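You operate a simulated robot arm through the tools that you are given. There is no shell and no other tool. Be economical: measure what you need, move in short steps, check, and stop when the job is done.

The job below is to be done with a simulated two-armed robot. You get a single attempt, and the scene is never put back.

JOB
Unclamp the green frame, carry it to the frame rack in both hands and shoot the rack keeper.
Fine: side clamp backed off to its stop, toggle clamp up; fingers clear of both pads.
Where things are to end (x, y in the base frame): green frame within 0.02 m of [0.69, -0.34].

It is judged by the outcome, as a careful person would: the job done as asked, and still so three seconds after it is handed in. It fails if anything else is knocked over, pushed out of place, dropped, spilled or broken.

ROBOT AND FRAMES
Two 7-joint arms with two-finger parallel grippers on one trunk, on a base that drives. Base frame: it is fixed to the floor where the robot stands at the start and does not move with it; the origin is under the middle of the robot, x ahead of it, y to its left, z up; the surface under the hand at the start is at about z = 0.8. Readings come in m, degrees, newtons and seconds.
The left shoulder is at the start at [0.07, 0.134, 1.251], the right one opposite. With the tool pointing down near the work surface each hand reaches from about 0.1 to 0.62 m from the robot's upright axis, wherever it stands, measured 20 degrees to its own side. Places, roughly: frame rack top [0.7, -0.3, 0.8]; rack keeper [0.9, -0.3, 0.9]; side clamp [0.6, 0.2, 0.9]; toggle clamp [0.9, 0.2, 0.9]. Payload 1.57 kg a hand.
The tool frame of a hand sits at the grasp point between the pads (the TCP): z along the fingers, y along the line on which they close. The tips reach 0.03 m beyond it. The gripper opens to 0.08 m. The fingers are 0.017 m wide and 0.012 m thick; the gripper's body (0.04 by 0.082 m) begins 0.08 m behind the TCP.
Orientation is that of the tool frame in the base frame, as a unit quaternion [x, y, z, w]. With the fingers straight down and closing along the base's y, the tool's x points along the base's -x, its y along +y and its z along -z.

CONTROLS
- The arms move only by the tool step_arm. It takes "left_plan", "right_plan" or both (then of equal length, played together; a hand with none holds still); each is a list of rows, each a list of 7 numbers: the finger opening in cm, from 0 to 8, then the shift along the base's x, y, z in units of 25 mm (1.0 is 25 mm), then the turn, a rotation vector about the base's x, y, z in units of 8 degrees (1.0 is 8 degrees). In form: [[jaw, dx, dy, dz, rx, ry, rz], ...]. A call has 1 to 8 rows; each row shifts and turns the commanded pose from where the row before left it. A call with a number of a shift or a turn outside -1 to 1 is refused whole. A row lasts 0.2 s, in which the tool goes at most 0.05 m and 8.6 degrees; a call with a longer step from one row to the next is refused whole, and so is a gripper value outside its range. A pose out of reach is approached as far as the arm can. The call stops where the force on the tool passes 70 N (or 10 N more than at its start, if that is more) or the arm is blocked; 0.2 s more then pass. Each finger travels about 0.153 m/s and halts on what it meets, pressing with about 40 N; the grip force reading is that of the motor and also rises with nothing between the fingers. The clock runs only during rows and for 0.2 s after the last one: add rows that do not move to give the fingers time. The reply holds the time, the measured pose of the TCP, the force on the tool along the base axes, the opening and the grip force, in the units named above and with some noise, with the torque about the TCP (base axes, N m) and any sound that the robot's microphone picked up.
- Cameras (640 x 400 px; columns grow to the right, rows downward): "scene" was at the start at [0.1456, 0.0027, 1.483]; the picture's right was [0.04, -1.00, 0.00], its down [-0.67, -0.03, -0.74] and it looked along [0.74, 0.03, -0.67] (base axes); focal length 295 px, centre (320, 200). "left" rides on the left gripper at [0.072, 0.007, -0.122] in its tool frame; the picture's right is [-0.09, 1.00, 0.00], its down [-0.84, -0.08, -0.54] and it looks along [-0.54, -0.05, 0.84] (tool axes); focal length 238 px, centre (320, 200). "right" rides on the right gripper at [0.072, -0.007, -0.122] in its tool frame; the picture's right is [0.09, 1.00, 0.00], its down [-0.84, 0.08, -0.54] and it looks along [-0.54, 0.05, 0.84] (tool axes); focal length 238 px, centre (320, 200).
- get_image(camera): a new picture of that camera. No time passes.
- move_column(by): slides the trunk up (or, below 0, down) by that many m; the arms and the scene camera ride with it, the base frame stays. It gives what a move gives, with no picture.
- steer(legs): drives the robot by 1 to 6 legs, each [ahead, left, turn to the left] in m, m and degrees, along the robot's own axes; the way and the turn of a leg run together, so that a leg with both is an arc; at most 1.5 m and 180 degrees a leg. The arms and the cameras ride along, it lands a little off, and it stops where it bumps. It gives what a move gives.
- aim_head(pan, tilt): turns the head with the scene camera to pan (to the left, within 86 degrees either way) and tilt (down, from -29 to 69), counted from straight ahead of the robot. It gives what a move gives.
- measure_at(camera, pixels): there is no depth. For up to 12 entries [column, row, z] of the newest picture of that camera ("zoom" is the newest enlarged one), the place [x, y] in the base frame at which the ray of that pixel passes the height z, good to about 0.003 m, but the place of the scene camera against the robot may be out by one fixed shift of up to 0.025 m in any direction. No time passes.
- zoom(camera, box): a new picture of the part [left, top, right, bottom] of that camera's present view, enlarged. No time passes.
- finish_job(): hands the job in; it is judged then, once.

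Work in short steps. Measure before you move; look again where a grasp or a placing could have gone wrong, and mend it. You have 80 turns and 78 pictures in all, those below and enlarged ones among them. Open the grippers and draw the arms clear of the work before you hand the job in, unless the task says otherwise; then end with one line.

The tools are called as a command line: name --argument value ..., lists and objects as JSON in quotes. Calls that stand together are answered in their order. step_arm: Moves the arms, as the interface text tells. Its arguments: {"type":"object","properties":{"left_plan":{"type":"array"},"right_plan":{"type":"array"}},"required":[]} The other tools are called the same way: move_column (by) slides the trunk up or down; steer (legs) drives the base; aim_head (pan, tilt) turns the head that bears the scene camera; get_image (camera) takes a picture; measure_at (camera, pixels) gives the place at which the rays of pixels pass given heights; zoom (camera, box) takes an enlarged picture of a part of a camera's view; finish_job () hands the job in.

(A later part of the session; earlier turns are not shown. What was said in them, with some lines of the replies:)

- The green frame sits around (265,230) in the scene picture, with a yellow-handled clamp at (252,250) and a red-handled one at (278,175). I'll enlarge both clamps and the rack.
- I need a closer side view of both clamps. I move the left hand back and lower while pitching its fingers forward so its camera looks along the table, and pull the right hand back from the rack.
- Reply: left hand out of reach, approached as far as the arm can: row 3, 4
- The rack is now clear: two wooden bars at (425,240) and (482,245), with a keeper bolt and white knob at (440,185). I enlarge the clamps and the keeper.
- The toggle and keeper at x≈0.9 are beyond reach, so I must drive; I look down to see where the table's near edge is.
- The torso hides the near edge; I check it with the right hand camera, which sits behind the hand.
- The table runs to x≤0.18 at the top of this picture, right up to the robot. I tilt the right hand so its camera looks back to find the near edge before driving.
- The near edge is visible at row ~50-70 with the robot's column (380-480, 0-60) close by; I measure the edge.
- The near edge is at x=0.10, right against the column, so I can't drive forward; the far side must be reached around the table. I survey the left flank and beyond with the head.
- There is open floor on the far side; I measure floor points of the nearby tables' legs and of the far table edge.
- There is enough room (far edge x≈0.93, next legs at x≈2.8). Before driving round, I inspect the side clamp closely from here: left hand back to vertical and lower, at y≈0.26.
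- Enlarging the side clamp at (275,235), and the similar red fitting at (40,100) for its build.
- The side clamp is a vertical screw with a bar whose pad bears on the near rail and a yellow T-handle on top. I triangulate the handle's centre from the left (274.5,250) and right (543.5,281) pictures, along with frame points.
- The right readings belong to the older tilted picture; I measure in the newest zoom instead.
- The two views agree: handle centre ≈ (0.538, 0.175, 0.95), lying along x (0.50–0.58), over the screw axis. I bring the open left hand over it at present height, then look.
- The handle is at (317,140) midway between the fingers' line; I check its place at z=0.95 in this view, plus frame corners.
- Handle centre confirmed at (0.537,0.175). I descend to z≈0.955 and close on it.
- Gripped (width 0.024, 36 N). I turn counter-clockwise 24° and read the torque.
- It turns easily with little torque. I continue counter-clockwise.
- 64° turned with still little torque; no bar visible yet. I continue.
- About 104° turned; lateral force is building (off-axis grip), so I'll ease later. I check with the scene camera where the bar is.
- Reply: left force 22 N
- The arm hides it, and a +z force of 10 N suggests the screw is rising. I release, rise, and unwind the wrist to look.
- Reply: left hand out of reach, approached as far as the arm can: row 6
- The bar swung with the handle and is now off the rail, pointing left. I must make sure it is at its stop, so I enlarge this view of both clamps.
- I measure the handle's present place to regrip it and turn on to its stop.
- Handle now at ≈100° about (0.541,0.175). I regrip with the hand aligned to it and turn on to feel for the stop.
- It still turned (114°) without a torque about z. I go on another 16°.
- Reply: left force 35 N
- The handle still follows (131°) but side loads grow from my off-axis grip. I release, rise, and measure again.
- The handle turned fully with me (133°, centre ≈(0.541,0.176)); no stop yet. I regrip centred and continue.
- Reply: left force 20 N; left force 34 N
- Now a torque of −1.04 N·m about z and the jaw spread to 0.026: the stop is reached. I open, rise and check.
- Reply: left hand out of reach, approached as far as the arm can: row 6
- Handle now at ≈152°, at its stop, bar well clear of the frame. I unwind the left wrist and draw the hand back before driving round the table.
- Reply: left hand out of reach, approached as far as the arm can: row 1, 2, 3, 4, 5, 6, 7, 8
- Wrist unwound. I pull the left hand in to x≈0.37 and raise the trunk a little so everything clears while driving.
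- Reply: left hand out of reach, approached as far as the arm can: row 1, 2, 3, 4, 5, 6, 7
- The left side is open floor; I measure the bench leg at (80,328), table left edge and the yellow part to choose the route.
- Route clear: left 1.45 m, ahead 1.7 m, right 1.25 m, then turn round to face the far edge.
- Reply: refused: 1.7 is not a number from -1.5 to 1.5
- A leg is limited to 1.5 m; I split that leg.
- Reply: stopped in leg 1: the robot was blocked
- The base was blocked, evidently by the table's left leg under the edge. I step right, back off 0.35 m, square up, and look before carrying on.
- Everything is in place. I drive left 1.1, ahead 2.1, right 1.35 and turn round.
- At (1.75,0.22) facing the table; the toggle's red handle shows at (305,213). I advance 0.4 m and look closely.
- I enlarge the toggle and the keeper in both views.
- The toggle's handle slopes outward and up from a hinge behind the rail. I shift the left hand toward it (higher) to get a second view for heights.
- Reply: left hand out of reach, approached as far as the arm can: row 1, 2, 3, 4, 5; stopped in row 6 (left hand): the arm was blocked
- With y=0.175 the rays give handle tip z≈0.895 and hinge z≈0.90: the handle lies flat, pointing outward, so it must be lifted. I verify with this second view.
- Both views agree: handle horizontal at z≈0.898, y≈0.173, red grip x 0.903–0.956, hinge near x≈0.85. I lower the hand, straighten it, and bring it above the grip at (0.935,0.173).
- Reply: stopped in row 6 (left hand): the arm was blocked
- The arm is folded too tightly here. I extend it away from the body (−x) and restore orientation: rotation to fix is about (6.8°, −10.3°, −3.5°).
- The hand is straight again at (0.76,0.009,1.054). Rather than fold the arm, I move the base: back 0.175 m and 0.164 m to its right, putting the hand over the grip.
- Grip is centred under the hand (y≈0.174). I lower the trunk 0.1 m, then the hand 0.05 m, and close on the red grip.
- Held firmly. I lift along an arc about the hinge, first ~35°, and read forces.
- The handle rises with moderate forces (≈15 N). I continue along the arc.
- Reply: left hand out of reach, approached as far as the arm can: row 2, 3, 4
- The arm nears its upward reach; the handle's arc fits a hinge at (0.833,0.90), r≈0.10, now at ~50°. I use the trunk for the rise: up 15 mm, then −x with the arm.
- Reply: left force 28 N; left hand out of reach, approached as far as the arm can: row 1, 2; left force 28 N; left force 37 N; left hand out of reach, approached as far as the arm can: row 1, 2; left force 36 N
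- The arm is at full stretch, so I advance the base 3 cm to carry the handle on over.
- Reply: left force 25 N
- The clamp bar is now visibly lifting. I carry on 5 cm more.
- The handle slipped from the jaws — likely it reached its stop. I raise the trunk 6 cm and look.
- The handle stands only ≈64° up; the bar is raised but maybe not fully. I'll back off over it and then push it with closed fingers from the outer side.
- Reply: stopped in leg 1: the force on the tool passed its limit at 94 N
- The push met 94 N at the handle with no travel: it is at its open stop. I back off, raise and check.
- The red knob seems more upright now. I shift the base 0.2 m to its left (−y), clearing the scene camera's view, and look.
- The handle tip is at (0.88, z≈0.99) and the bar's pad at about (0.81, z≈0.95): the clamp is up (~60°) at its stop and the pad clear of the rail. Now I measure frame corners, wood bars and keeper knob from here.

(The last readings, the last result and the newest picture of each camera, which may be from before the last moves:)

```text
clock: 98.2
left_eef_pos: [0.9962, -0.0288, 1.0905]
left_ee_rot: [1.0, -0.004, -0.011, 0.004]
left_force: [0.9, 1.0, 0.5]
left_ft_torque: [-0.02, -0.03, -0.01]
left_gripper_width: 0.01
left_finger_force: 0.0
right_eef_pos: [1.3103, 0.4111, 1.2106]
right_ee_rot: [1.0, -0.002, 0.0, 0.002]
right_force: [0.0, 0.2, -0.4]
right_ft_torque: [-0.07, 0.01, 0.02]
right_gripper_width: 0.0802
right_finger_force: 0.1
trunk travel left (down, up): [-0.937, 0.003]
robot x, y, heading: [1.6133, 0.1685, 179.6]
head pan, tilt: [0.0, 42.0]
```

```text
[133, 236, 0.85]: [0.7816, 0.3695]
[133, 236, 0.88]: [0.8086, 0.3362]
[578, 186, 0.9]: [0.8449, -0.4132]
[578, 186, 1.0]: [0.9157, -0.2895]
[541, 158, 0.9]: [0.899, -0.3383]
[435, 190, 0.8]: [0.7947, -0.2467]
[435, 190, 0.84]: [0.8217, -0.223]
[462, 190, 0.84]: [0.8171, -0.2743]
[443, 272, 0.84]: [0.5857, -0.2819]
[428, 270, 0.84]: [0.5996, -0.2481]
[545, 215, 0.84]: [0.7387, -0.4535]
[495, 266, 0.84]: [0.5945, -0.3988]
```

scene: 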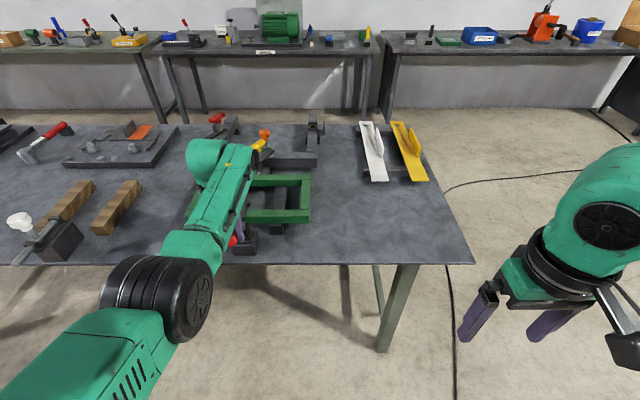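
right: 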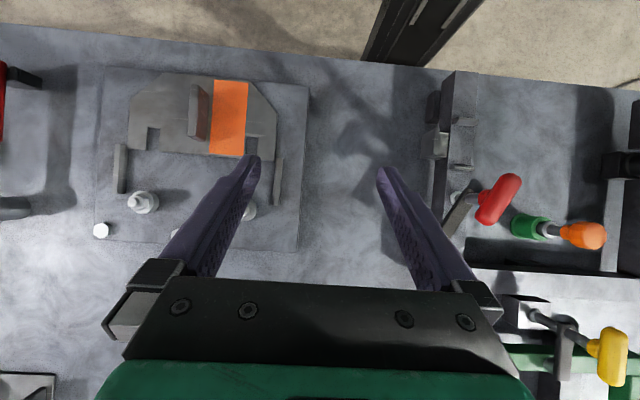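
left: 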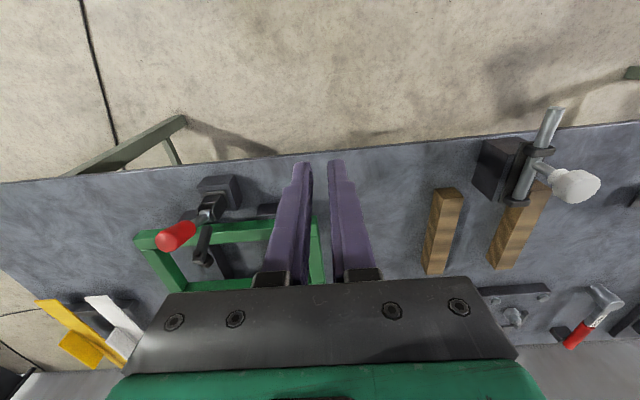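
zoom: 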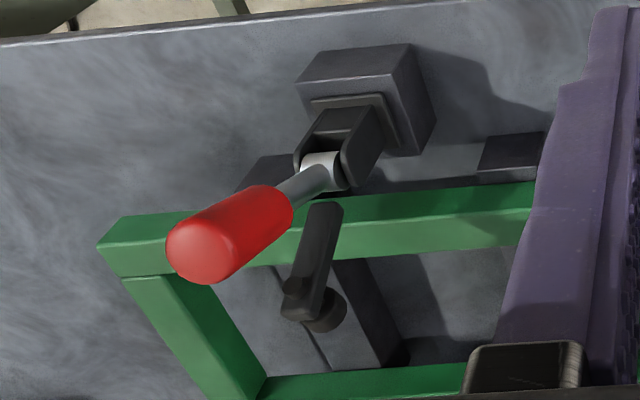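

Triangulated: frame top z≈0.862, x 0.587–0.792, y −0.002…0.356 (centre ≈(0.69,0.177)), so it must shift −0.517 m in y. Knob at ≈(0.895,−0.317,0.978). I drive to x≈1.21, y≈0.177 and lower the trunk.

steer --legs '[[0.4, -0.009, 0.4]]'

move_column --by -0.1

step_arm --left_plan '[[8, 0.8, 0, 0, 0, 0, 0], [8, 0.8, 0.3, 0, 0, 0, 0], [8, 0.8, 0.3, 0, 0, 0, 0], [8, 0.8, 0.3, 0, 0, 0, 0], [8, 0, 0.3, 0, 0, 0, 0], [8, 0, 0, 0, 0, 0, 0], [8, 0, 0, 0, 0, 0, 0]]' --right_plan '[[8, -1, -0.4, 0, 0, 0, 0], [8, -1, -0.4, 0, 0, 0, 0], [8, -1, -0.4, 0, 0, 0, 0], [8, -1, -0.4, 0, 0, 0, 0], [8, -1, -0.4, -0.8, 0, 0, 0], [8, -1, -0.4, -1, 0, 0, 0], [8, -1, -0.4, -1, 0, 0, 0]]'

```text
clock: 100.7
left_eef_pos: [0.5998, -0.0277, 1.0903]
left_ee_rot: [1.0, -0.002, -0.012, 0.001]
left_force: [0.2, 0.8, 0.3]
left_ft_torque: [-0.01, 0.01, 0.01]
left_gripper_width: 0.0104
left_finger_force: 0.0
right_eef_pos: [0.9123, 0.4142, 1.211]
right_ee_rot: [1.0, 0.001, -0.001, 0.0]
right_force: [-0.4, -0.1, 0.0]
right_ft_torque: [0.02, 0.0, -0.01]
right_gripper_width: 0.0801
right_finger_force: 0.1
trunk travel left (down, up): [-0.937, 0.003]
robot x, y, heading: [1.2145, 0.181, -179.7]
head pan, tilt: [0.0, 42.0]
```

```text
clock: 102.1
left_eef_pos: [0.5982, -0.0277, 0.9897]
left_ee_rot: [1.0, -0.002, -0.011, 0.002]
left_force: [0.2, 0.6, 0.1]
left_ft_torque: [0.0, 0.01, -0.01]
left_gripper_width: 0.0099
left_finger_force: 0.1
right_eef_pos: [0.9095, 0.4149, 1.1122]
right_ee_rot: [1.0, 0.002, 0.001, 0.0]
right_force: [0.4, -0.4, 1.1]
right_ft_torque: [0.01, -0.02, 0.0]
right_gripper_width: 0.08
right_finger_force: 0.1
trunk travel left (down, up): [-0.837, 0.103]
robot x, y, heading: [1.2125, 0.1797, -179.9]
head pan, tilt: [0.0, 42.0]
```

```text
clock: 103.7
left_eef_pos: [0.677, 0.0018, 0.9898]
left_ee_rot: [1.0, -0.002, -0.01, 0.002]
left_force: [0.1, 0.3, -0.2]
left_ft_torque: [-0.02, 0.02, -0.02]
left_gripper_width: 0.0801
left_finger_force: 0.1
right_eef_pos: [0.7326, 0.3443, 1.0391]
right_ee_rot: [1.0, 0.002, 0.0, 0.0]
right_force: [-0.6, 0.3, -0.2]
right_ft_torque: [0.0, 0.01, 0.01]
right_gripper_width: 0.0802
right_finger_force: 0.0
trunk travel left (down, up): [-0.837, 0.103]
robot x, y, heading: [1.2167, 0.1783, -179.6]
head pan, tilt: [0.0, 42.0]
```

Both hands are now near the end rails. I check each with its camera before descending.

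step_arm --left_plan '[[8, 0.5, 0.2, -0.6, 0, 0, 0], [8, 0, 0.1, -0.6, 0, 0, 0], [8, 0, 0, 0, 0, 0, 0], [8, 0, 0, 0, 0, 0, 0]]' --right_plan '[[8, -1, 0, -0.8, 0, 0, 0], [8, -0.7, 0, -0.8, 0, 0, 0], [8, 0, 0, -0.8, 0, 0, 0], [8, 0, 0, -0.8, 0, 0, 0]]'

get_image --camera "left"

get_image --camera "right"

```text
clock: 104.7
left_eef_pos: [0.6904, 0.0098, 0.9594]
left_ee_rot: [1.0, -0.001, -0.009, 0.001]
left_force: [-0.7, -0.7, -0.2]
left_ft_torque: [-0.01, -0.01, 0.01]
left_gripper_width: 0.0801
left_finger_force: 0.1
right_eef_pos: [0.689, 0.3446, 0.9613]
right_ee_rot: [1.0, 0.001, -0.002, 0.0]
right_force: [-0.5, -0.8, -0.5]
right_ft_torque: [-0.01, -0.02, -0.01]
right_gripper_width: 0.08
right_finger_force: 0.0
trunk travel left (down, up): [-0.837, 0.103]
robot x, y, heading: [1.2139, 0.1772, -179.5]
head pan, tilt: [0.0, 42.0]
```

```text
16 pictures are left
```

left: 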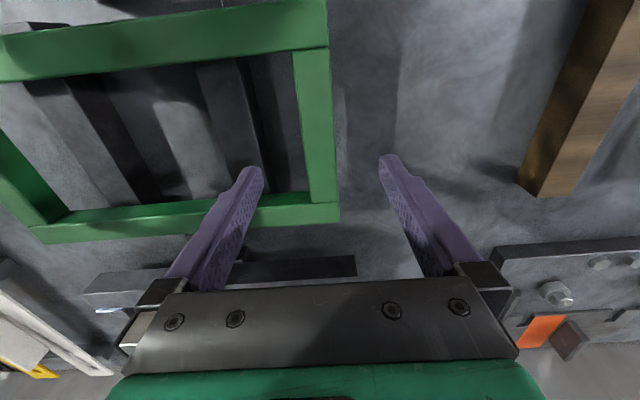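

```text
15 pictures are left
```

right: 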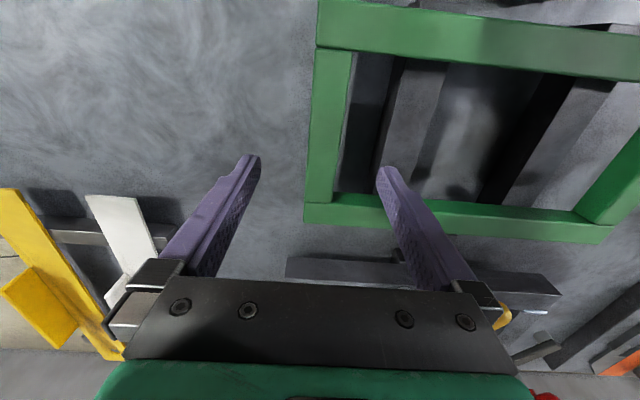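

measure_at --camera "left" --pixels '[[299, 120, 0.862], [332, 120, 0.862], [327, 45, 0.862], [339, 203, 0.862], [326, 0, 0.862]]'

measure_at --camera "right" --pixels '[[312, 120, 0.862], [350, 120, 0.862], [318, 46, 0.862], [305, 203, 0.862], [319, 0, 0.862]]'

```text
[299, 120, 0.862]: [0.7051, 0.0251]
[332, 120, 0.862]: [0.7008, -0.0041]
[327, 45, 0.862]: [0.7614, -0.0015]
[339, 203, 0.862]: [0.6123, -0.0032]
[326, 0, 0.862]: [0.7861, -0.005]
```

```text
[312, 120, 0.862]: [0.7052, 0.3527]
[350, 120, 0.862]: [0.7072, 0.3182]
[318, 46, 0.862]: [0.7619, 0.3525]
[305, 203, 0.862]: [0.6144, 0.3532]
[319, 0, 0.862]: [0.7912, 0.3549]
```

Rails lie at y≈−0.003…0.026 and 0.323…0.353; hands need −7 mm (right). I descend both to z≈0.857 and close together.

step_arm --left_plan '[[8, 0, 0.04, -1, 0, 0, 0], [8, 0, 0, -1, 0, 0, 0], [8, 0, 0, -1, 0, 0, 0], [8, 0, 0, -1, 0, 0, 0], [8, 0, 0, -0.1, 0, 0, 0], [1.5, 0, 0, 0, 0, 0, 0], [1.5, 0, 0, 0, 0, 0, 0], [1.5, 0, 0, 0, 0, 0, 0]]' --right_plan '[[8, 0, -0.27, -1, 0, 0, 0], [8, 0, 0, -1, 0, 0, 0], [8, 0, 0, -1, 0, 0, 0], [8, 0, 0, -1, 0, 0, 0], [8, 0, 0, -0.17, 0, 0, 0], [1.5, 0, 0, 0, 0, 0, 0], [1.5, 0, 0, 0, 0, 0, 0], [1.5, 0, 0, 0, 0, 0, 0]]'

get_image --camera "scene"

```text
clock: 106.5
left_eef_pos: [0.6895, 0.0116, 0.8563]
left_ee_rot: [1.0, -0.001, -0.011, 0.004]
left_force: [0.1, -14.3, 0.2]
left_ft_torque: [1.06, 0.85, 0.03]
left_gripper_width: 0.0302
left_finger_force: 39.4
right_eef_pos: [0.6905, 0.3396, 0.8571]
right_ee_rot: [1.0, -0.001, -0.001, -0.002]
right_force: [1.1, 18.6, 2.0]
right_ft_torque: [-0.75, 0.69, 0.03]
right_gripper_width: 0.0298
right_finger_force: 39.4
trunk travel left (down, up): [-0.837, 0.103]
robot x, y, heading: [1.2133, 0.1785, -179.8]
head pan, tilt: [0.0, 42.0]
```

```text
14 pictures are left
```

scene: 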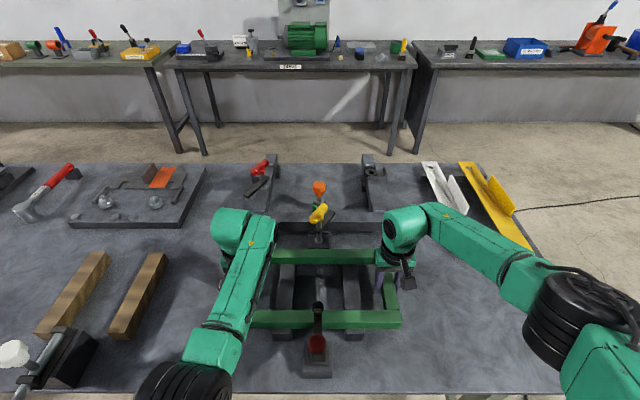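

Both ends are gripped (0.030 each, 39 N). I lift 4 cm, easing the slight squeeze, staying below the toggle pad (z≈0.93).

step_arm --left_plan '[[1.5, 0, -0.06, 0.3, 0, 0, 0], [1.5, 0, 0, 0.4, 0, 0, 0], [1.5, 0, 0, 0.45, 0, 0, 0], [1.5, 0, 0, 0.45, 0, 0, 0], [1.5, 0, 0, 0, 0, 0, 0]]' --right_plan '[[1.5, 0, 0.06, 0.3, 0, 0, 0], [1.5, 0, 0, 0.4, 0, 0, 0], [1.5, 0, 0, 0.45, 0, 0, 0], [1.5, 0, 0, 0.45, 0, 0, 0], [1.5, 0, 0, 0, 0, 0, 0]]'

get_image --camera "scene"

```text
clock: 107.7
left_eef_pos: [0.6881, 0.0094, 0.8948]
left_ee_rot: [1.0, -0.002, -0.008, 0.003]
left_force: [1.9, -13.5, -14.3]
left_ft_torque: [0.01, 0.06, -0.12]
left_gripper_width: 0.0297
left_finger_force: 38.9
right_eef_pos: [0.6902, 0.3392, 0.8958]
right_ee_rot: [1.0, 0.001, 0.001, 0.0]
right_force: [-2.5, 12.5, -7.7]
right_ft_torque: [-1.02, -0.09, -0.49]
right_gripper_width: 0.0298
right_finger_force: 39.2
trunk travel left (down, up): [-0.837, 0.103]
robot x, y, heading: [1.2142, 0.1834, -179.8]
head pan, tilt: [0.0, 42.0]
```

```text
13 pictures are left
```

scene: 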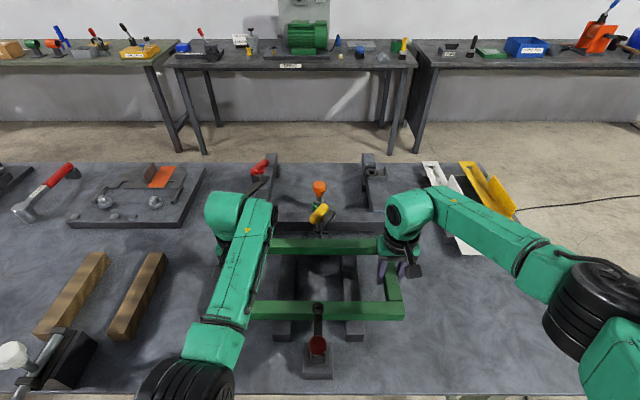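

The frame is up and clear of its supports. I drive left 0.15 m first and check forces.

steer --legs '[[0, 0.15, 0]]'

steer --legs '[[0, 0.2, 0]]'

get_image --camera "scene"

```text
clock: 109.0
left_eef_pos: [0.6895, -0.1371, 0.8966]
left_ee_rot: [1.0, 0.0, -0.008, 0.004]
left_force: [1.3, -13.1, -13.7]
left_ft_torque: [-0.19, -0.8, -0.15]
left_gripper_width: 0.03
left_finger_force: 39.3
right_eef_pos: [0.6894, 0.1916, 0.8945]
right_ee_rot: [1.0, 0.001, 0.001, 0.0]
right_force: [-1.2, 13.3, -8.1]
right_ft_torque: [-0.79, 0.78, -0.39]
right_gripper_width: 0.0298
right_finger_force: 39.4
trunk travel left (down, up): [-0.837, 0.103]
robot x, y, heading: [1.2168, 0.0323, -179.9]
head pan, tilt: [0.0, 42.0]
```

```text
clock: 110.6
left_eef_pos: [0.6886, -0.3366, 0.8968]
left_ee_rot: [1.0, -0.002, -0.008, 0.004]
left_force: [-0.2, 2.1, -12.8]
left_ft_torque: [0.06, -0.04, 0.28]
left_gripper_width: 0.0301
left_finger_force: 39.4
right_eef_pos: [0.69, -0.0058, 0.8958]
right_ee_rot: [1.0, 0.0, 0.001, 0.0]
right_force: [0.7, -0.6, -8.9]
right_ft_torque: [-0.68, 0.02, -0.14]
right_gripper_width: 0.0299
right_finger_force: 39.3
trunk travel left (down, up): [-0.837, 0.103]
robot x, y, heading: [1.2138, -0.1645, -179.9]
head pan, tilt: [0.0, 42.0]
```

```text
12 pictures are left
```

scene: 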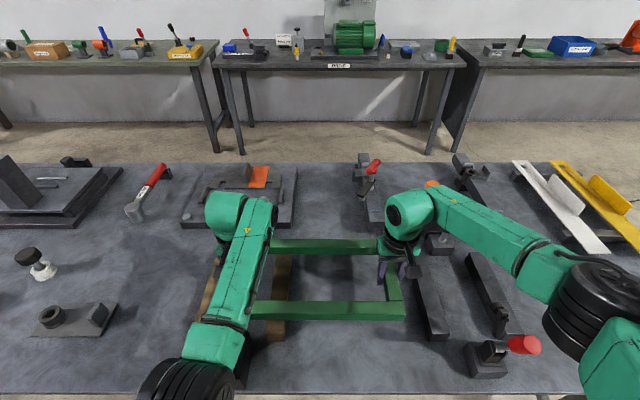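

Carrying well. Remaining −0.169 m in y; I drive on.

steer --legs '[[0, 0.169, 0]]'

get_image --camera "scene"

```text
clock: 112.1
left_eef_pos: [0.6882, -0.5031, 0.8957]
left_ee_rot: [1.0, -0.002, -0.006, 0.002]
left_force: [-1.2, 1.8, -12.2]
left_ft_torque: [0.17, -0.02, 0.3]
left_gripper_width: 0.0299
left_finger_force: 39.8
right_eef_pos: [0.6903, -0.1727, 0.8943]
right_ee_rot: [1.0, 0.0, 0.0, 0.0]
right_force: [0.9, -0.1, -9.3]
right_ft_torque: [-0.71, 0.0, -0.13]
right_gripper_width: 0.0299
right_finger_force: 39.3
trunk travel left (down, up): [-0.837, 0.103]
robot x, y, heading: [1.2163, -0.3376, -180.1]
head pan, tilt: [0.0, 42.0]
```

```text
11 pictures are left
```

scene: 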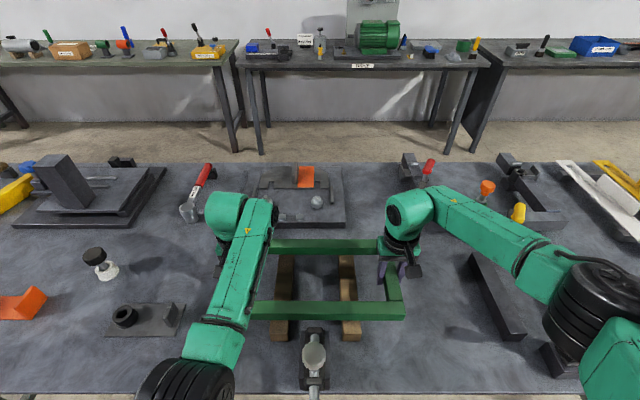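

Frame is over the wood bars, centre ≈(0.689,−0.338). I lower it in small steps, watching the z-force.

step_arm --left_plan '[[1.5, 0, 0, -0.4, 0, 0, 0], [1.5, 0, 0, -0.4, 0, 0, 0], [1.5, 0, 0, -0.3, 0, 0, 0], [1.5, 0, 0, 0, 0, 0, 0]]' --right_plan '[[1.5, 0, 0, -0.4, 0, 0, 0], [1.5, 0, 0, -0.4, 0, 0, 0], [1.5, 0, 0, -0.3, 0, 0, 0], [1.5, 0, 0, 0, 0, 0, 0]]'

step_arm --left_plan '[[1.5, 0, 0, -0.2, 0, 0, 0], [1.5, 0, 0, -0.2, 0, 0, 0], [1.5, 0, 0, 0, 0, 0, 0]]' --right_plan '[[1.5, 0, 0, -0.2, 0, 0, 0], [1.5, 0, 0, -0.2, 0, 0, 0], [1.5, 0, 0, 0, 0, 0, 0]]'

```text
clock: 113.1
left_eef_pos: [0.6893, -0.5057, 0.867]
left_ee_rot: [1.0, -0.002, -0.007, 0.001]
left_force: [-0.5, 5.4, -10.4]
left_ft_torque: [0.2, 0.15, 0.5]
left_gripper_width: 0.03
left_finger_force: 39.4
right_eef_pos: [0.6899, -0.1751, 0.8666]
right_ee_rot: [1.0, 0.0, 0.001, -0.001]
right_force: [1.6, -5.1, -10.1]
right_ft_torque: [-0.18, -0.16, -0.31]
right_gripper_width: 0.0299
right_finger_force: 39.6
trunk travel left (down, up): [-0.837, 0.103]
robot x, y, heading: [1.2141, -0.3344, -179.9]
head pan, tilt: [0.0, 42.0]
```

```text
clock: 113.9
left_eef_pos: [0.6888, -0.5049, 0.8582]
left_ee_rot: [1.0, -0.003, -0.007, 0.002]
left_force: [-0.5, 3.8, -14.6]
left_ft_torque: [-0.28, 0.99, 0.06]
left_gripper_width: 0.0298
left_finger_force: 39.3
right_eef_pos: [0.6908, -0.1753, 0.8575]
right_ee_rot: [1.0, 0.0, 0.001, 0.0]
right_force: [0.5, -3.6, -5.2]
right_ft_torque: [-1.04, -0.81, -0.07]
right_gripper_width: 0.0299
right_finger_force: 39.5
trunk travel left (down, up): [-0.837, 0.103]
robot x, y, heading: [1.2125, -0.3329, -179.9]
head pan, tilt: [0.0, 42.0]
```

Still hanging (sum ≈ −20 N). I lower in 3 mm steps.

step_arm --left_plan '[[1.5, 0, 0, -0.12, 0, 0, 0], [1.5, 0, 0, 0, 0, 0, 0], [1.5, 0, 0, -0.12, 0, 0, 0], [1.5, 0, 0, 0, 0, 0, 0]]' --right_plan '[[1.5, 0, 0, -0.12, 0, 0, 0], [1.5, 0, 0, 0, 0, 0, 0], [1.5, 0, 0, -0.12, 0, 0, 0], [1.5, 0, 0, 0, 0, 0, 0]]'

step_arm --left_plan '[[1.5, 0, 0, -0.12, 0, 0, 0], [1.5, 0, 0, 0, 0, 0, 0]]' --right_plan '[[1.5, 0, 0, -0.12, 0, 0, 0], [1.5, 0, 0, 0, 0, 0, 0]]'

```text
clock: 114.9
left_eef_pos: [0.6916, -0.5053, 0.856]
left_ee_rot: [1.0, -0.003, -0.012, 0.002]
left_force: [-13.4, 6.0, 10.1]
left_ft_torque: [0.62, -1.11, 0.59]
left_gripper_width: 0.0301
left_finger_force: 39.6
right_eef_pos: [0.6894, -0.1757, 0.8567]
right_ee_rot: [1.0, -0.001, -0.005, 0.001]
right_force: [-12.7, 0.4, 36.2]
right_ft_torque: [0.2, -0.35, 0.44]
right_gripper_width: 0.0301
right_finger_force: 39.2
trunk travel left (down, up): [-0.837, 0.103]
robot x, y, heading: [1.2128, -0.3346, -179.8]
head pan, tilt: [0.0, 42.0]
```

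```text
clock: 115.5
left_eef_pos: [0.6896, -0.5046, 0.8563]
left_ee_rot: [1.0, -0.002, -0.016, 0.003]
left_force: [-11.6, 5.2, 36.6]
left_ft_torque: [0.72, 0.19, 0.36]
left_gripper_width: 0.03
left_finger_force: 39.5
right_eef_pos: [0.6911, -0.1766, 0.8549]
right_ee_rot: [1.0, -0.001, -0.008, 0.001]
right_force: [-21.5, -1.9, 31.1]
right_ft_torque: [0.33, 0.3, 0.06]
right_gripper_width: 0.0301
right_finger_force: 38.8
trunk travel left (down, up): [-0.837, 0.103]
robot x, y, heading: [1.212, -0.3324, -180.1]
head pan, tilt: [0.0, 42.0]
```

It rests on the rack (z 0.856, +30 N each), centre ≈(0.690,−0.341). I ease the press, open both hands and rise.

step_arm --left_plan '[[1.5, 0, 0, 0.15, 0, 0, 0], [3.5, 0, 0, 0, 0, 0, 0], [6.5, 0, 0, 0, 0, 0, 0], [6.5, 0, 0, 0, 0, 0, 0], [6.5, 0, 0, 0.6, 0, 0, 0], [6.5, 0, 0, 1, 0, 0, 0], [6.5, 0, 0, 1, 0, 0, 0], [6.5, 0, 0, 1, 0, 0, 0]]' --right_plan '[[1.5, 0, 0, 0.15, 0, 0, 0], [3.5, 0, 0, 0, 0, 0, 0], [6.5, 0, 0, 0, 0, 0, 0], [6.5, 0, 0, 0, 0, 0, 0], [6.5, 0, 0, 0.6, 0, 0, 0], [6.5, 0, 0, 1, 0, 0, 0], [6.5, 0, 0, 1, 0, 0, 0], [6.5, 0, 0, 1, 0, 0, 0]]'

get_image --camera "right"

```text
clock: 117.3
left_eef_pos: [0.6931, -0.5065, 0.9455]
left_ee_rot: [1.0, -0.002, -0.009, 0.002]
left_force: [-0.8, 0.4, -0.8]
left_ft_torque: [0.03, 0.0, 0.03]
left_gripper_width: 0.0651
left_finger_force: 0.1
right_eef_pos: [0.6932, -0.176, 0.9456]
right_ee_rot: [1.0, 0.001, -0.001, -0.001]
right_force: [-0.2, -0.8, 0.2]
right_ft_torque: [0.02, 0.02, 0.01]
right_gripper_width: 0.0649
right_finger_force: 0.1
trunk travel left (down, up): [-0.837, 0.103]
robot x, y, heading: [1.215, -0.3356, -180.1]
head pan, tilt: [0.0, 42.0]
```

```text
10 pictures are left
```

right: 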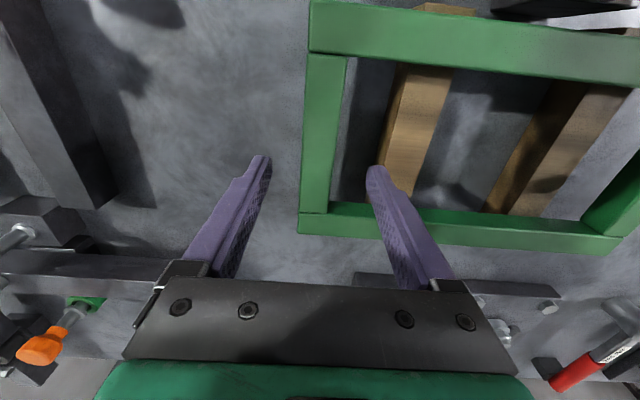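

I verify the frame's placement from this view.

measure_at --camera "right" --pixels '[[306, 120, 0.862], [312, 2, 0.862], [310, 52, 0.862], [299, 213, 0.862]]'

get_image --camera "left"

```text
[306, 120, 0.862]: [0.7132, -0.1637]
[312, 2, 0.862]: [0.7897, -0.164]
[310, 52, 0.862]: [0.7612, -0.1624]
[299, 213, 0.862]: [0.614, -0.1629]
```

```text
9 pictures are left
```

left: 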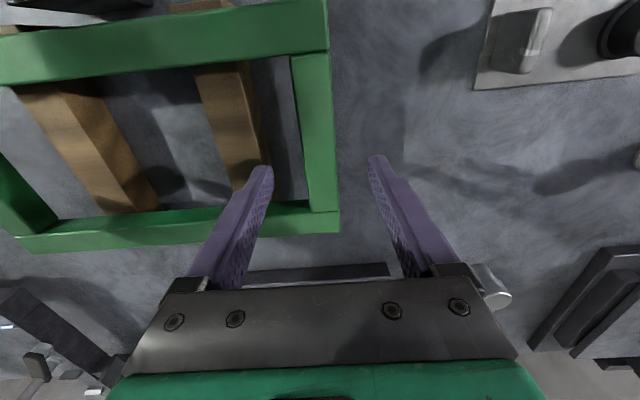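

Frame outer edge at y=−0.163 → centre ≈(0.690,−0.341), good. Next the keeper: I raise the hands and trunk and drive back, then look at the knob from above.

move_column --by 0.1

step_arm --left_plan '[[8, 0, 0, 1, 0, 0, 0], [8, 0, 0, 1, 0, 0, 0]]' --right_plan '[[8, 0, 0, 1, 0, 0, 0], [8, 0, 0, 1, 0, 0, 0]]'

steer --legs '[[-0.23, 0, 0], [0, -0.185, 0]]'

get_image --camera "left"

```text
clock: 118.6
left_eef_pos: [0.6915, -0.5071, 1.0442]
left_ee_rot: [1.0, -0.001, -0.009, 0.002]
left_force: [-0.1, -0.4, 0.2]
left_ft_torque: [0.01, 0.01, 0.0]
left_gripper_width: 0.0652
left_finger_force: 0.0
right_eef_pos: [0.6919, -0.1753, 1.0448]
right_ee_rot: [1.0, 0.0, -0.001, -0.001]
right_force: [-0.4, 0.7, 1.0]
right_ft_torque: [-0.01, 0.02, 0.0]
right_gripper_width: 0.0649
right_finger_force: 0.0
trunk travel left (down, up): [-0.937, 0.003]
robot x, y, heading: [1.2123, -0.339, -180.2]
head pan, tilt: [0.0, 42.0]
```

```text
clock: 119.2
left_eef_pos: [0.6935, -0.5046, 1.0953]
left_ee_rot: [1.0, -0.003, -0.008, 0.002]
left_force: [-0.2, -0.1, 0.6]
left_ft_torque: [0.0, 0.03, -0.01]
left_gripper_width: 0.0798
left_finger_force: 0.1
right_eef_pos: [0.6936, -0.1763, 1.0939]
right_ee_rot: [1.0, 0.0, 0.0, -0.001]
right_force: [0.0, 0.9, -0.2]
right_ft_torque: [-0.01, 0.02, -0.03]
right_gripper_width: 0.08
right_finger_force: 0.0
trunk travel left (down, up): [-0.937, 0.003]
robot x, y, heading: [1.2164, -0.3336, -180.1]
head pan, tilt: [0.0, 42.0]
```

```text
clock: 122.1
left_eef_pos: [0.9193, -0.3213, 1.0939]
left_ee_rot: [1.0, -0.003, -0.009, -0.001]
left_force: [0.0, -0.1, 1.2]
left_ft_torque: [0.0, 0.02, 0.0]
left_gripper_width: 0.08
left_finger_force: 0.0
right_eef_pos: [0.9188, 0.0058, 1.0937]
right_ee_rot: [1.0, -0.001, 0.001, -0.003]
right_force: [-0.1, -0.4, 0.3]
right_ft_torque: [0.04, 0.01, -0.01]
right_gripper_width: 0.0801
right_finger_force: 0.1
trunk travel left (down, up): [-0.937, 0.003]
robot x, y, heading: [1.4417, -0.1501, 180.1]
head pan, tilt: [0.0, 42.0]
```

```text
8 pictures are left
```

left: 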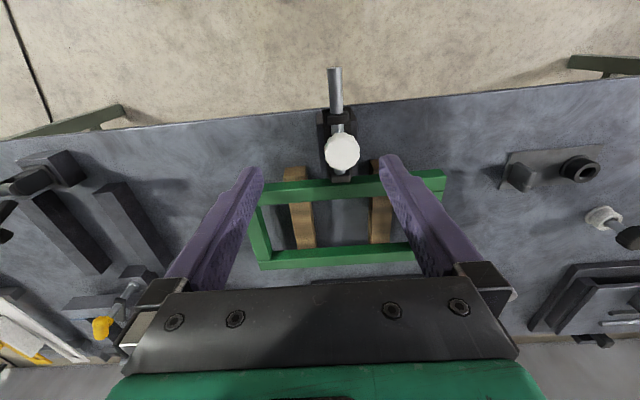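

The knob is at (342,152), straight over the rod, whose front end is at about (342,180) and tail at (335,68). I enlarge and measure.

zoom --camera "left" --box '[270, 55, 410, 215]'

measure_at --camera "left" --pixels '[[342, 152, 0.95], [342, 152, 0.98], [342, 152, 1.0], [324, 152, 0.98], [359, 152, 0.98], [334, 68, 0.92], [341, 178, 0.92], [332, 115, 0.92]]'

```text
2.50 times, centred on (340, 135) of left
```

zoom: 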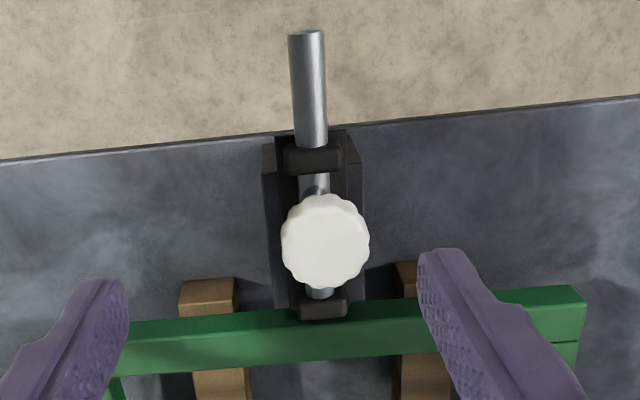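

```text
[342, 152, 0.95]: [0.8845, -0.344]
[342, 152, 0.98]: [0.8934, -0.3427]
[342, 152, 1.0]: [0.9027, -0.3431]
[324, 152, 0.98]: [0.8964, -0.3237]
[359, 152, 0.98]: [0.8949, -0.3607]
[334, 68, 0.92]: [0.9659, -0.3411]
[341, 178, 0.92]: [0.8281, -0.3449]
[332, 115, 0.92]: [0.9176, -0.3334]
```

The knob is at ≈(0.885,−0.343,0.953), ~0.04 wide, and the bolt runs along x. I place the open left hand over it and go down to z≈0.958, then close.

step_arm --left_plan '[[8, -0.7, -0.44, 0, 0, 0, 0], [8, -0.64, -0.44, 0, 0, 0, 0], [8, 0, 0, -1, 0, 0, 0], [8, 0, 0, -1, 0, 0, 0], [8, 0, 0, -1, 0, 0, 0]]'

get_image --camera "left"

```text
clock: 123.3
left_eef_pos: [0.8887, -0.3425, 1.0194]
left_ee_rot: [1.0, -0.002, -0.009, 0.001]
left_force: [-0.4, -0.6, 0.1]
left_ft_torque: [0.0, 0.03, -0.02]
left_gripper_width: 0.0799
left_finger_force: 0.1
right_eef_pos: [0.919, 0.0097, 1.0923]
right_ee_rot: [1.0, -0.001, 0.0, -0.001]
right_force: [0.2, 0.7, -1.2]
right_ft_torque: [0.0, 0.0, -0.02]
right_gripper_width: 0.0802
right_finger_force: 0.0
trunk travel left (down, up): [-0.937, 0.003]
robot x, y, heading: [1.4398, -0.1509, 179.7]
head pan, tilt: [0.0, 42.0]
```

```text
6 pictures are left
```

left: 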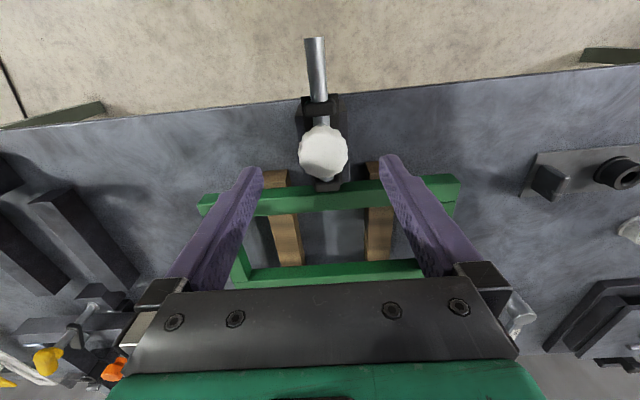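

measure_at --camera "left" --pixels '[[323, 152, 0.955], [299, 152, 0.955], [348, 152, 0.955]]'

step_arm --left_plan '[[8, -0.1, 0, -1, 0, 0, 0], [8, 0, 0, -1, 0, 0, 0], [8, 0, 0, -0.45, 0, 0, 0], [2, 0, 0, 0, 0, 0, 0], [2, 0, 0, 0, 0, 0, 0], [2, 0, 0, 0, 0, 0, 0]]'

```text
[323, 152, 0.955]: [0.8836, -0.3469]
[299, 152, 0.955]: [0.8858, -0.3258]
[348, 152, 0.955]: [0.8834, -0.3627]
```

```text
clock: 124.7
left_eef_pos: [0.8844, -0.3448, 0.9569]
left_ee_rot: [1.0, -0.002, -0.009, 0.002]
left_force: [-1.2, -8.9, 1.5]
left_ft_torque: [0.07, 0.23, 0.34]
left_gripper_width: 0.0378
left_finger_force: 43.9
right_eef_pos: [0.9183, 0.0069, 1.0936]
right_ee_rot: [1.0, 0.0, -0.001, -0.002]
right_force: [-0.1, 0.2, 0.6]
right_ft_torque: [-0.02, 0.04, -0.01]
right_gripper_width: 0.08
right_finger_force: 0.0
trunk travel left (down, up): [-0.937, 0.003]
robot x, y, heading: [1.441, -0.1514, 179.9]
head pan, tilt: [0.0, 42.0]
```

The knob is gripped (0.038 wide). I slide it −x in small steps, watching the force.

step_arm --left_plan '[[2, -0.3, 0, 0, 0, 0, 0], [2, -0.3, 0, 0, 0, 0, 0], [2, -0.3, 0, 0, 0, 0, 0]]'

step_arm --left_plan '[[2, -0.3, 0, 0, 0, 0, 0], [2, -0.3, 0, 0, 0, 0, 0], [2, -0.3, 0, 0, 0, 0, 0]]'

```text
clock: 125.5
left_eef_pos: [0.8634, -0.3452, 0.9594]
left_ee_rot: [1.0, -0.003, -0.009, 0.001]
left_force: [1.1, -16.7, -2.6]
left_ft_torque: [0.78, 0.49, -0.3]
left_gripper_width: 0.0376
left_finger_force: 43.9
right_eef_pos: [0.9198, 0.0061, 1.0942]
right_ee_rot: [1.0, -0.001, -0.001, -0.003]
right_force: [0.4, 0.1, -0.7]
right_ft_torque: [-0.05, -0.02, 0.03]
right_gripper_width: 0.08
right_finger_force: 0.1
trunk travel left (down, up): [-0.937, 0.003]
robot x, y, heading: [1.4419, -0.149, 180.2]
head pan, tilt: [0.0, 42.0]
```

```text
clock: 126.3
left_eef_pos: [0.8441, -0.3444, 0.9639]
left_ee_rot: [1.0, 0.0, -0.025, -0.001]
left_force: [-0.3, -9.9, -37.6]
left_ft_torque: [-0.19, 0.37, -0.03]
left_gripper_width: 0.0378
left_finger_force: 43.5
left hand out of reach, approached as far as the arm can: row 1, 2, 3
right_eef_pos: [0.9117, 0.0056, 1.0907]
right_ee_rot: [1.0, -0.001, 0.003, -0.004]
right_force: [0.1, -0.1, 0.4]
right_ft_torque: [0.01, -0.01, 0.0]
right_gripper_width: 0.0799
right_finger_force: 0.0
trunk travel left (down, up): [-0.937, 0.003]
robot x, y, heading: [1.4423, -0.1518, 179.9]
head pan, tilt: [0.0, 42.0]
```

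The bolt slides freely, but the arm is at full stretch (lifting, −38 N z). I advance the base 2 cm and read.

steer --legs '[[0.02, 0, 0]]'

get_image --camera "left"

```text
clock: 127.0
left_eef_pos: [0.8248, -0.3447, 0.9732]
left_ee_rot: [0.999, -0.002, -0.035, 0.0]
left_force: [-1.7, -16.7, 7.0]
left_ft_torque: [-0.31, -0.62, -0.03]
left_gripper_width: 0.0378
left_finger_force: 43.7
right_eef_pos: [0.8993, 0.0055, 1.0948]
right_ee_rot: [1.0, -0.001, -0.002, -0.003]
right_force: [0.1, 0.8, -0.2]
right_ft_torque: [-0.03, -0.01, -0.01]
right_gripper_width: 0.08
right_finger_force: 0.0
trunk travel left (down, up): [-0.937, 0.003]
robot x, y, heading: [1.4228, -0.1534, 179.9]
head pan, tilt: [0.0, 42.0]
```

```text
5 pictures are left
5 turns are left
```

left: 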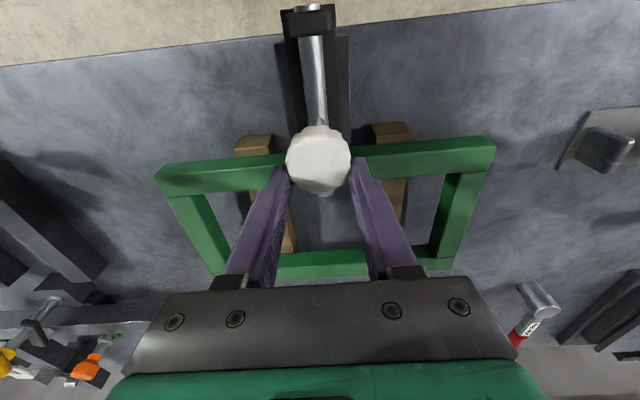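

The bolt has travelled 6 cm, its tail almost at the rear bracket. I lower 1 cm to keep hold and push 3 cm more to find the stop.

move_column --by -0.012

steer --legs '[[0.03, 0, 0]]'

zoom --camera "left" --box '[180, 0, 460, 260]'

```text
clock: 127.7
left_eef_pos: [0.8274, -0.343, 0.9701]
left_ee_rot: [0.999, -0.002, -0.042, 0.004]
left_force: [0.5, -14.4, 39.6]
left_ft_torque: [0.44, -0.07, -0.11]
left_gripper_width: 0.0377
left_finger_force: 43.9
right_eef_pos: [0.9053, 0.0067, 1.0858]
right_ee_rot: [1.0, 0.001, -0.004, -0.002]
right_force: [-0.4, -0.6, -0.4]
right_ft_torque: [0.0, 0.02, 0.0]
right_gripper_width: 0.08
right_finger_force: 0.1
trunk travel left (down, up): [-0.925, 0.015]
robot x, y, heading: [1.4205, -0.1567, 180.1]
head pan, tilt: [0.0, 42.0]
```

```text
clock: 128.5
left_eef_pos: [0.799, -0.3396, 0.9638]
left_ee_rot: [0.999, -0.003, -0.038, 0.001]
left_force: [0.2, 0.4, 0.4]
left_ft_torque: [0.03, 0.05, -0.01]
left_gripper_width: 0.0201
left_finger_force: 0.1
right_eef_pos: [0.8753, 0.01, 1.0846]
right_ee_rot: [1.0, -0.001, -0.003, -0.002]
right_force: [-0.3, 0.8, 0.7]
right_ft_torque: [-0.02, 0.06, 0.03]
right_gripper_width: 0.0801
right_finger_force: 0.1
trunk travel left (down, up): [-0.925, 0.015]
robot x, y, heading: [1.3909, -0.1513, 180.0]
head pan, tilt: [0.0, 42.0]
```

```text
1.54 times, centred on (320, 130) of left
4 turns are left
```

zoom: 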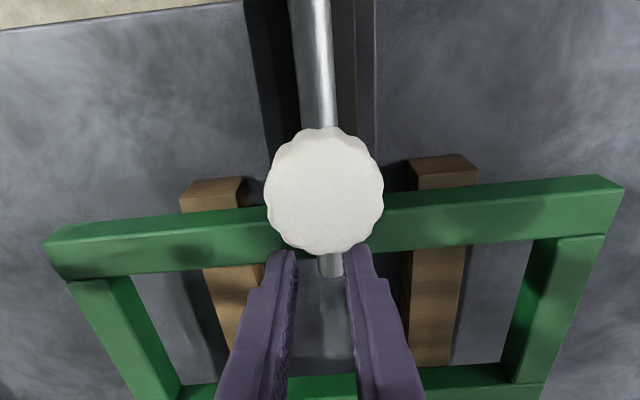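

The grip slipped because the knob stopped: the bolt end shows past the frame rail, fully shot. I open slightly no further, and raise the left hand straight up clear of the knob.

move_column --by 0.015

step_arm --left_plan '[[2, 0, 0, 0.6, 0, 0, 0], [2, 0, 0, 0.8, 0, 0, 0], [2, 0, 0, 0.8, 0, 0, 0], [2, 0, 0, 0.8, 0, 0, 0], [2, 0, 0, 0.8, 0, 0, 0]]'

get_image --camera "left"

```text
clock: 129.1
left_eef_pos: [0.7963, -0.3409, 0.9777]
left_ee_rot: [0.999, -0.003, -0.035, 0.001]
left_force: [0.3, -0.3, 0.6]
left_ft_torque: [0.0, 0.03, -0.01]
left_gripper_width: 0.0199
left_finger_force: 0.1
right_eef_pos: [0.8703, 0.0102, 1.0985]
right_ee_rot: [1.0, 0.0, -0.002, -0.001]
right_force: [0.5, 0.8, -0.2]
right_ft_torque: [-0.01, -0.01, 0.0]
right_gripper_width: 0.0802
right_finger_force: 0.0
trunk travel left (down, up): [-0.94, 0.0]
robot x, y, heading: [1.3951, -0.1517, 179.7]
head pan, tilt: [0.0, 42.0]
```

```text
clock: 130.3
left_eef_pos: [0.7934, -0.3411, 1.0703]
left_ee_rot: [0.999, -0.002, -0.033, 0.001]
left_force: [0.8, 0.8, -0.2]
left_ft_torque: [-0.04, 0.01, 0.0]
left_gripper_width: 0.0202
left_finger_force: 0.1
left hand out of reach, approached as far as the arm can: row 2
right_eef_pos: [0.8689, 0.0098, 1.0967]
right_ee_rot: [1.0, -0.001, 0.0, 0.0]
right_force: [0.0, -0.1, 0.2]
right_ft_torque: [0.0, -0.01, 0.02]
right_gripper_width: 0.0801
right_finger_force: 0.1
trunk travel left (down, up): [-0.94, 0.0]
robot x, y, heading: [1.3909, -0.1474, 179.9]
head pan, tilt: [0.0, 42.0]
```

```text
3 pictures are left
3 turns are left
```

left: 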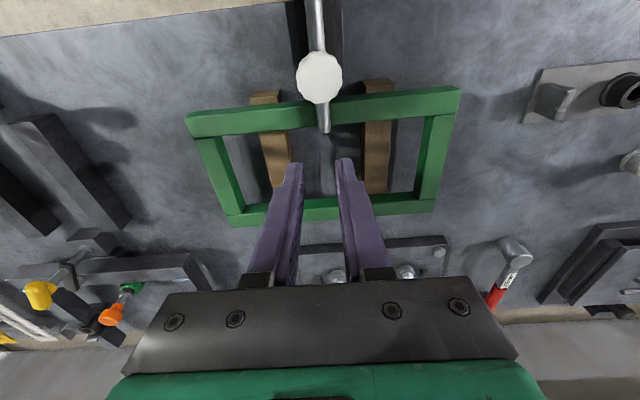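

The bolt lies across the far rail and the frame is in place; the hand (tips z≈1.04) clears the knob. I drive back 0.35 m, open the left gripper, and take a last look, including the toggle.

steer --legs '[[-0.35, 0, 0]]'

step_arm --left_plan '[[8, 0, 0, 0, 0, 0, 0], [8, 0, 0, 0, 0, 0, 0], [8, 0, 0, 0, 0, 0, 0]]'

get_image --camera "scene"

zoom --camera "scene" --box '[260, 140, 480, 320]'

```text
clock: 132.6
left_eef_pos: [1.1367, -0.3436, 1.0704]
left_ee_rot: [0.999, 0.0, -0.034, 0.001]
left_force: [0.0, -0.7, -1.1]
left_ft_torque: [-0.03, -0.03, 0.01]
left_gripper_width: 0.0198
left_finger_force: 0.0
right_eef_pos: [1.2102, 0.0074, 1.0963]
right_ee_rot: [1.0, 0.002, 0.001, -0.001]
right_force: [-0.3, 0.2, 0.0]
right_ft_torque: [0.0, -0.03, 0.02]
right_gripper_width: 0.0803
right_finger_force: 0.1
trunk travel left (down, up): [-0.94, 0.0]
robot x, y, heading: [1.7344, -0.1489, -179.9]
head pan, tilt: [0.0, 42.0]
```

```text
clock: 133.3
left_eef_pos: [1.1404, -0.3441, 1.071]
left_ee_rot: [0.999, 0.001, -0.035, 0.001]
left_force: [0.3, 0.4, -0.1]
left_ft_torque: [0.02, -0.02, -0.03]
left_gripper_width: 0.08
left_finger_force: 0.0
right_eef_pos: [1.2135, 0.0069, 1.0962]
right_ee_rot: [1.0, 0.002, -0.001, -0.001]
right_force: [-0.3, 0.0, -0.6]
right_ft_torque: [0.02, -0.01, 0.02]
right_gripper_width: 0.0801
right_finger_force: 0.0
trunk travel left (down, up): [-0.94, 0.0]
robot x, y, heading: [1.7351, -0.1508, -179.8]
head pan, tilt: [0.0, 42.0]
```

```text
2 pictures are left
```

scene: 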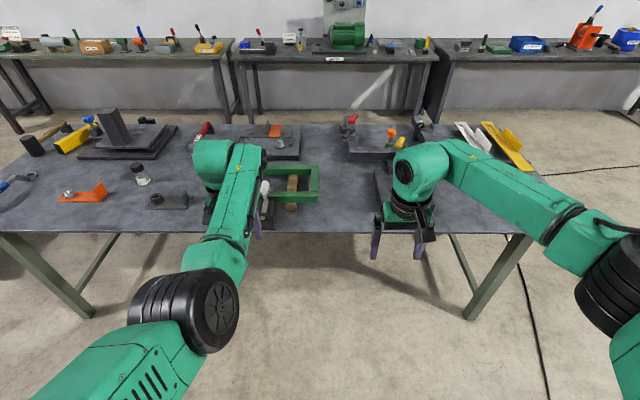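

```text
2.22 times, centred on (370, 230) of scene
2 turns are left
```

zoom: 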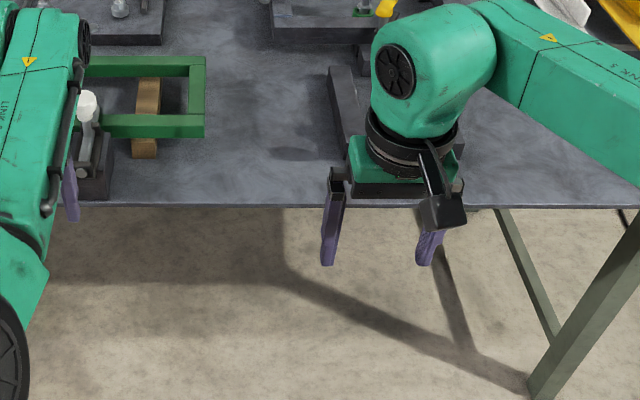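

The arms are clear, the frame is on the rack with the bolt shot, and the hands are open. The right arm hides the toggle in this view, but it was up in the last view I had of it. I hand the job in.

finish_job

```text
The job is handed in.
```

The green frame is unclamped and resting on the rack at about (0.690, −0.341), with the keeper bolt shot over its far rail. The side clamp is backed off to its stop, and both hands are open and clear. The toggle clamp was up at its stop when I last had a clear view, but the right arm hid it in the final picture.
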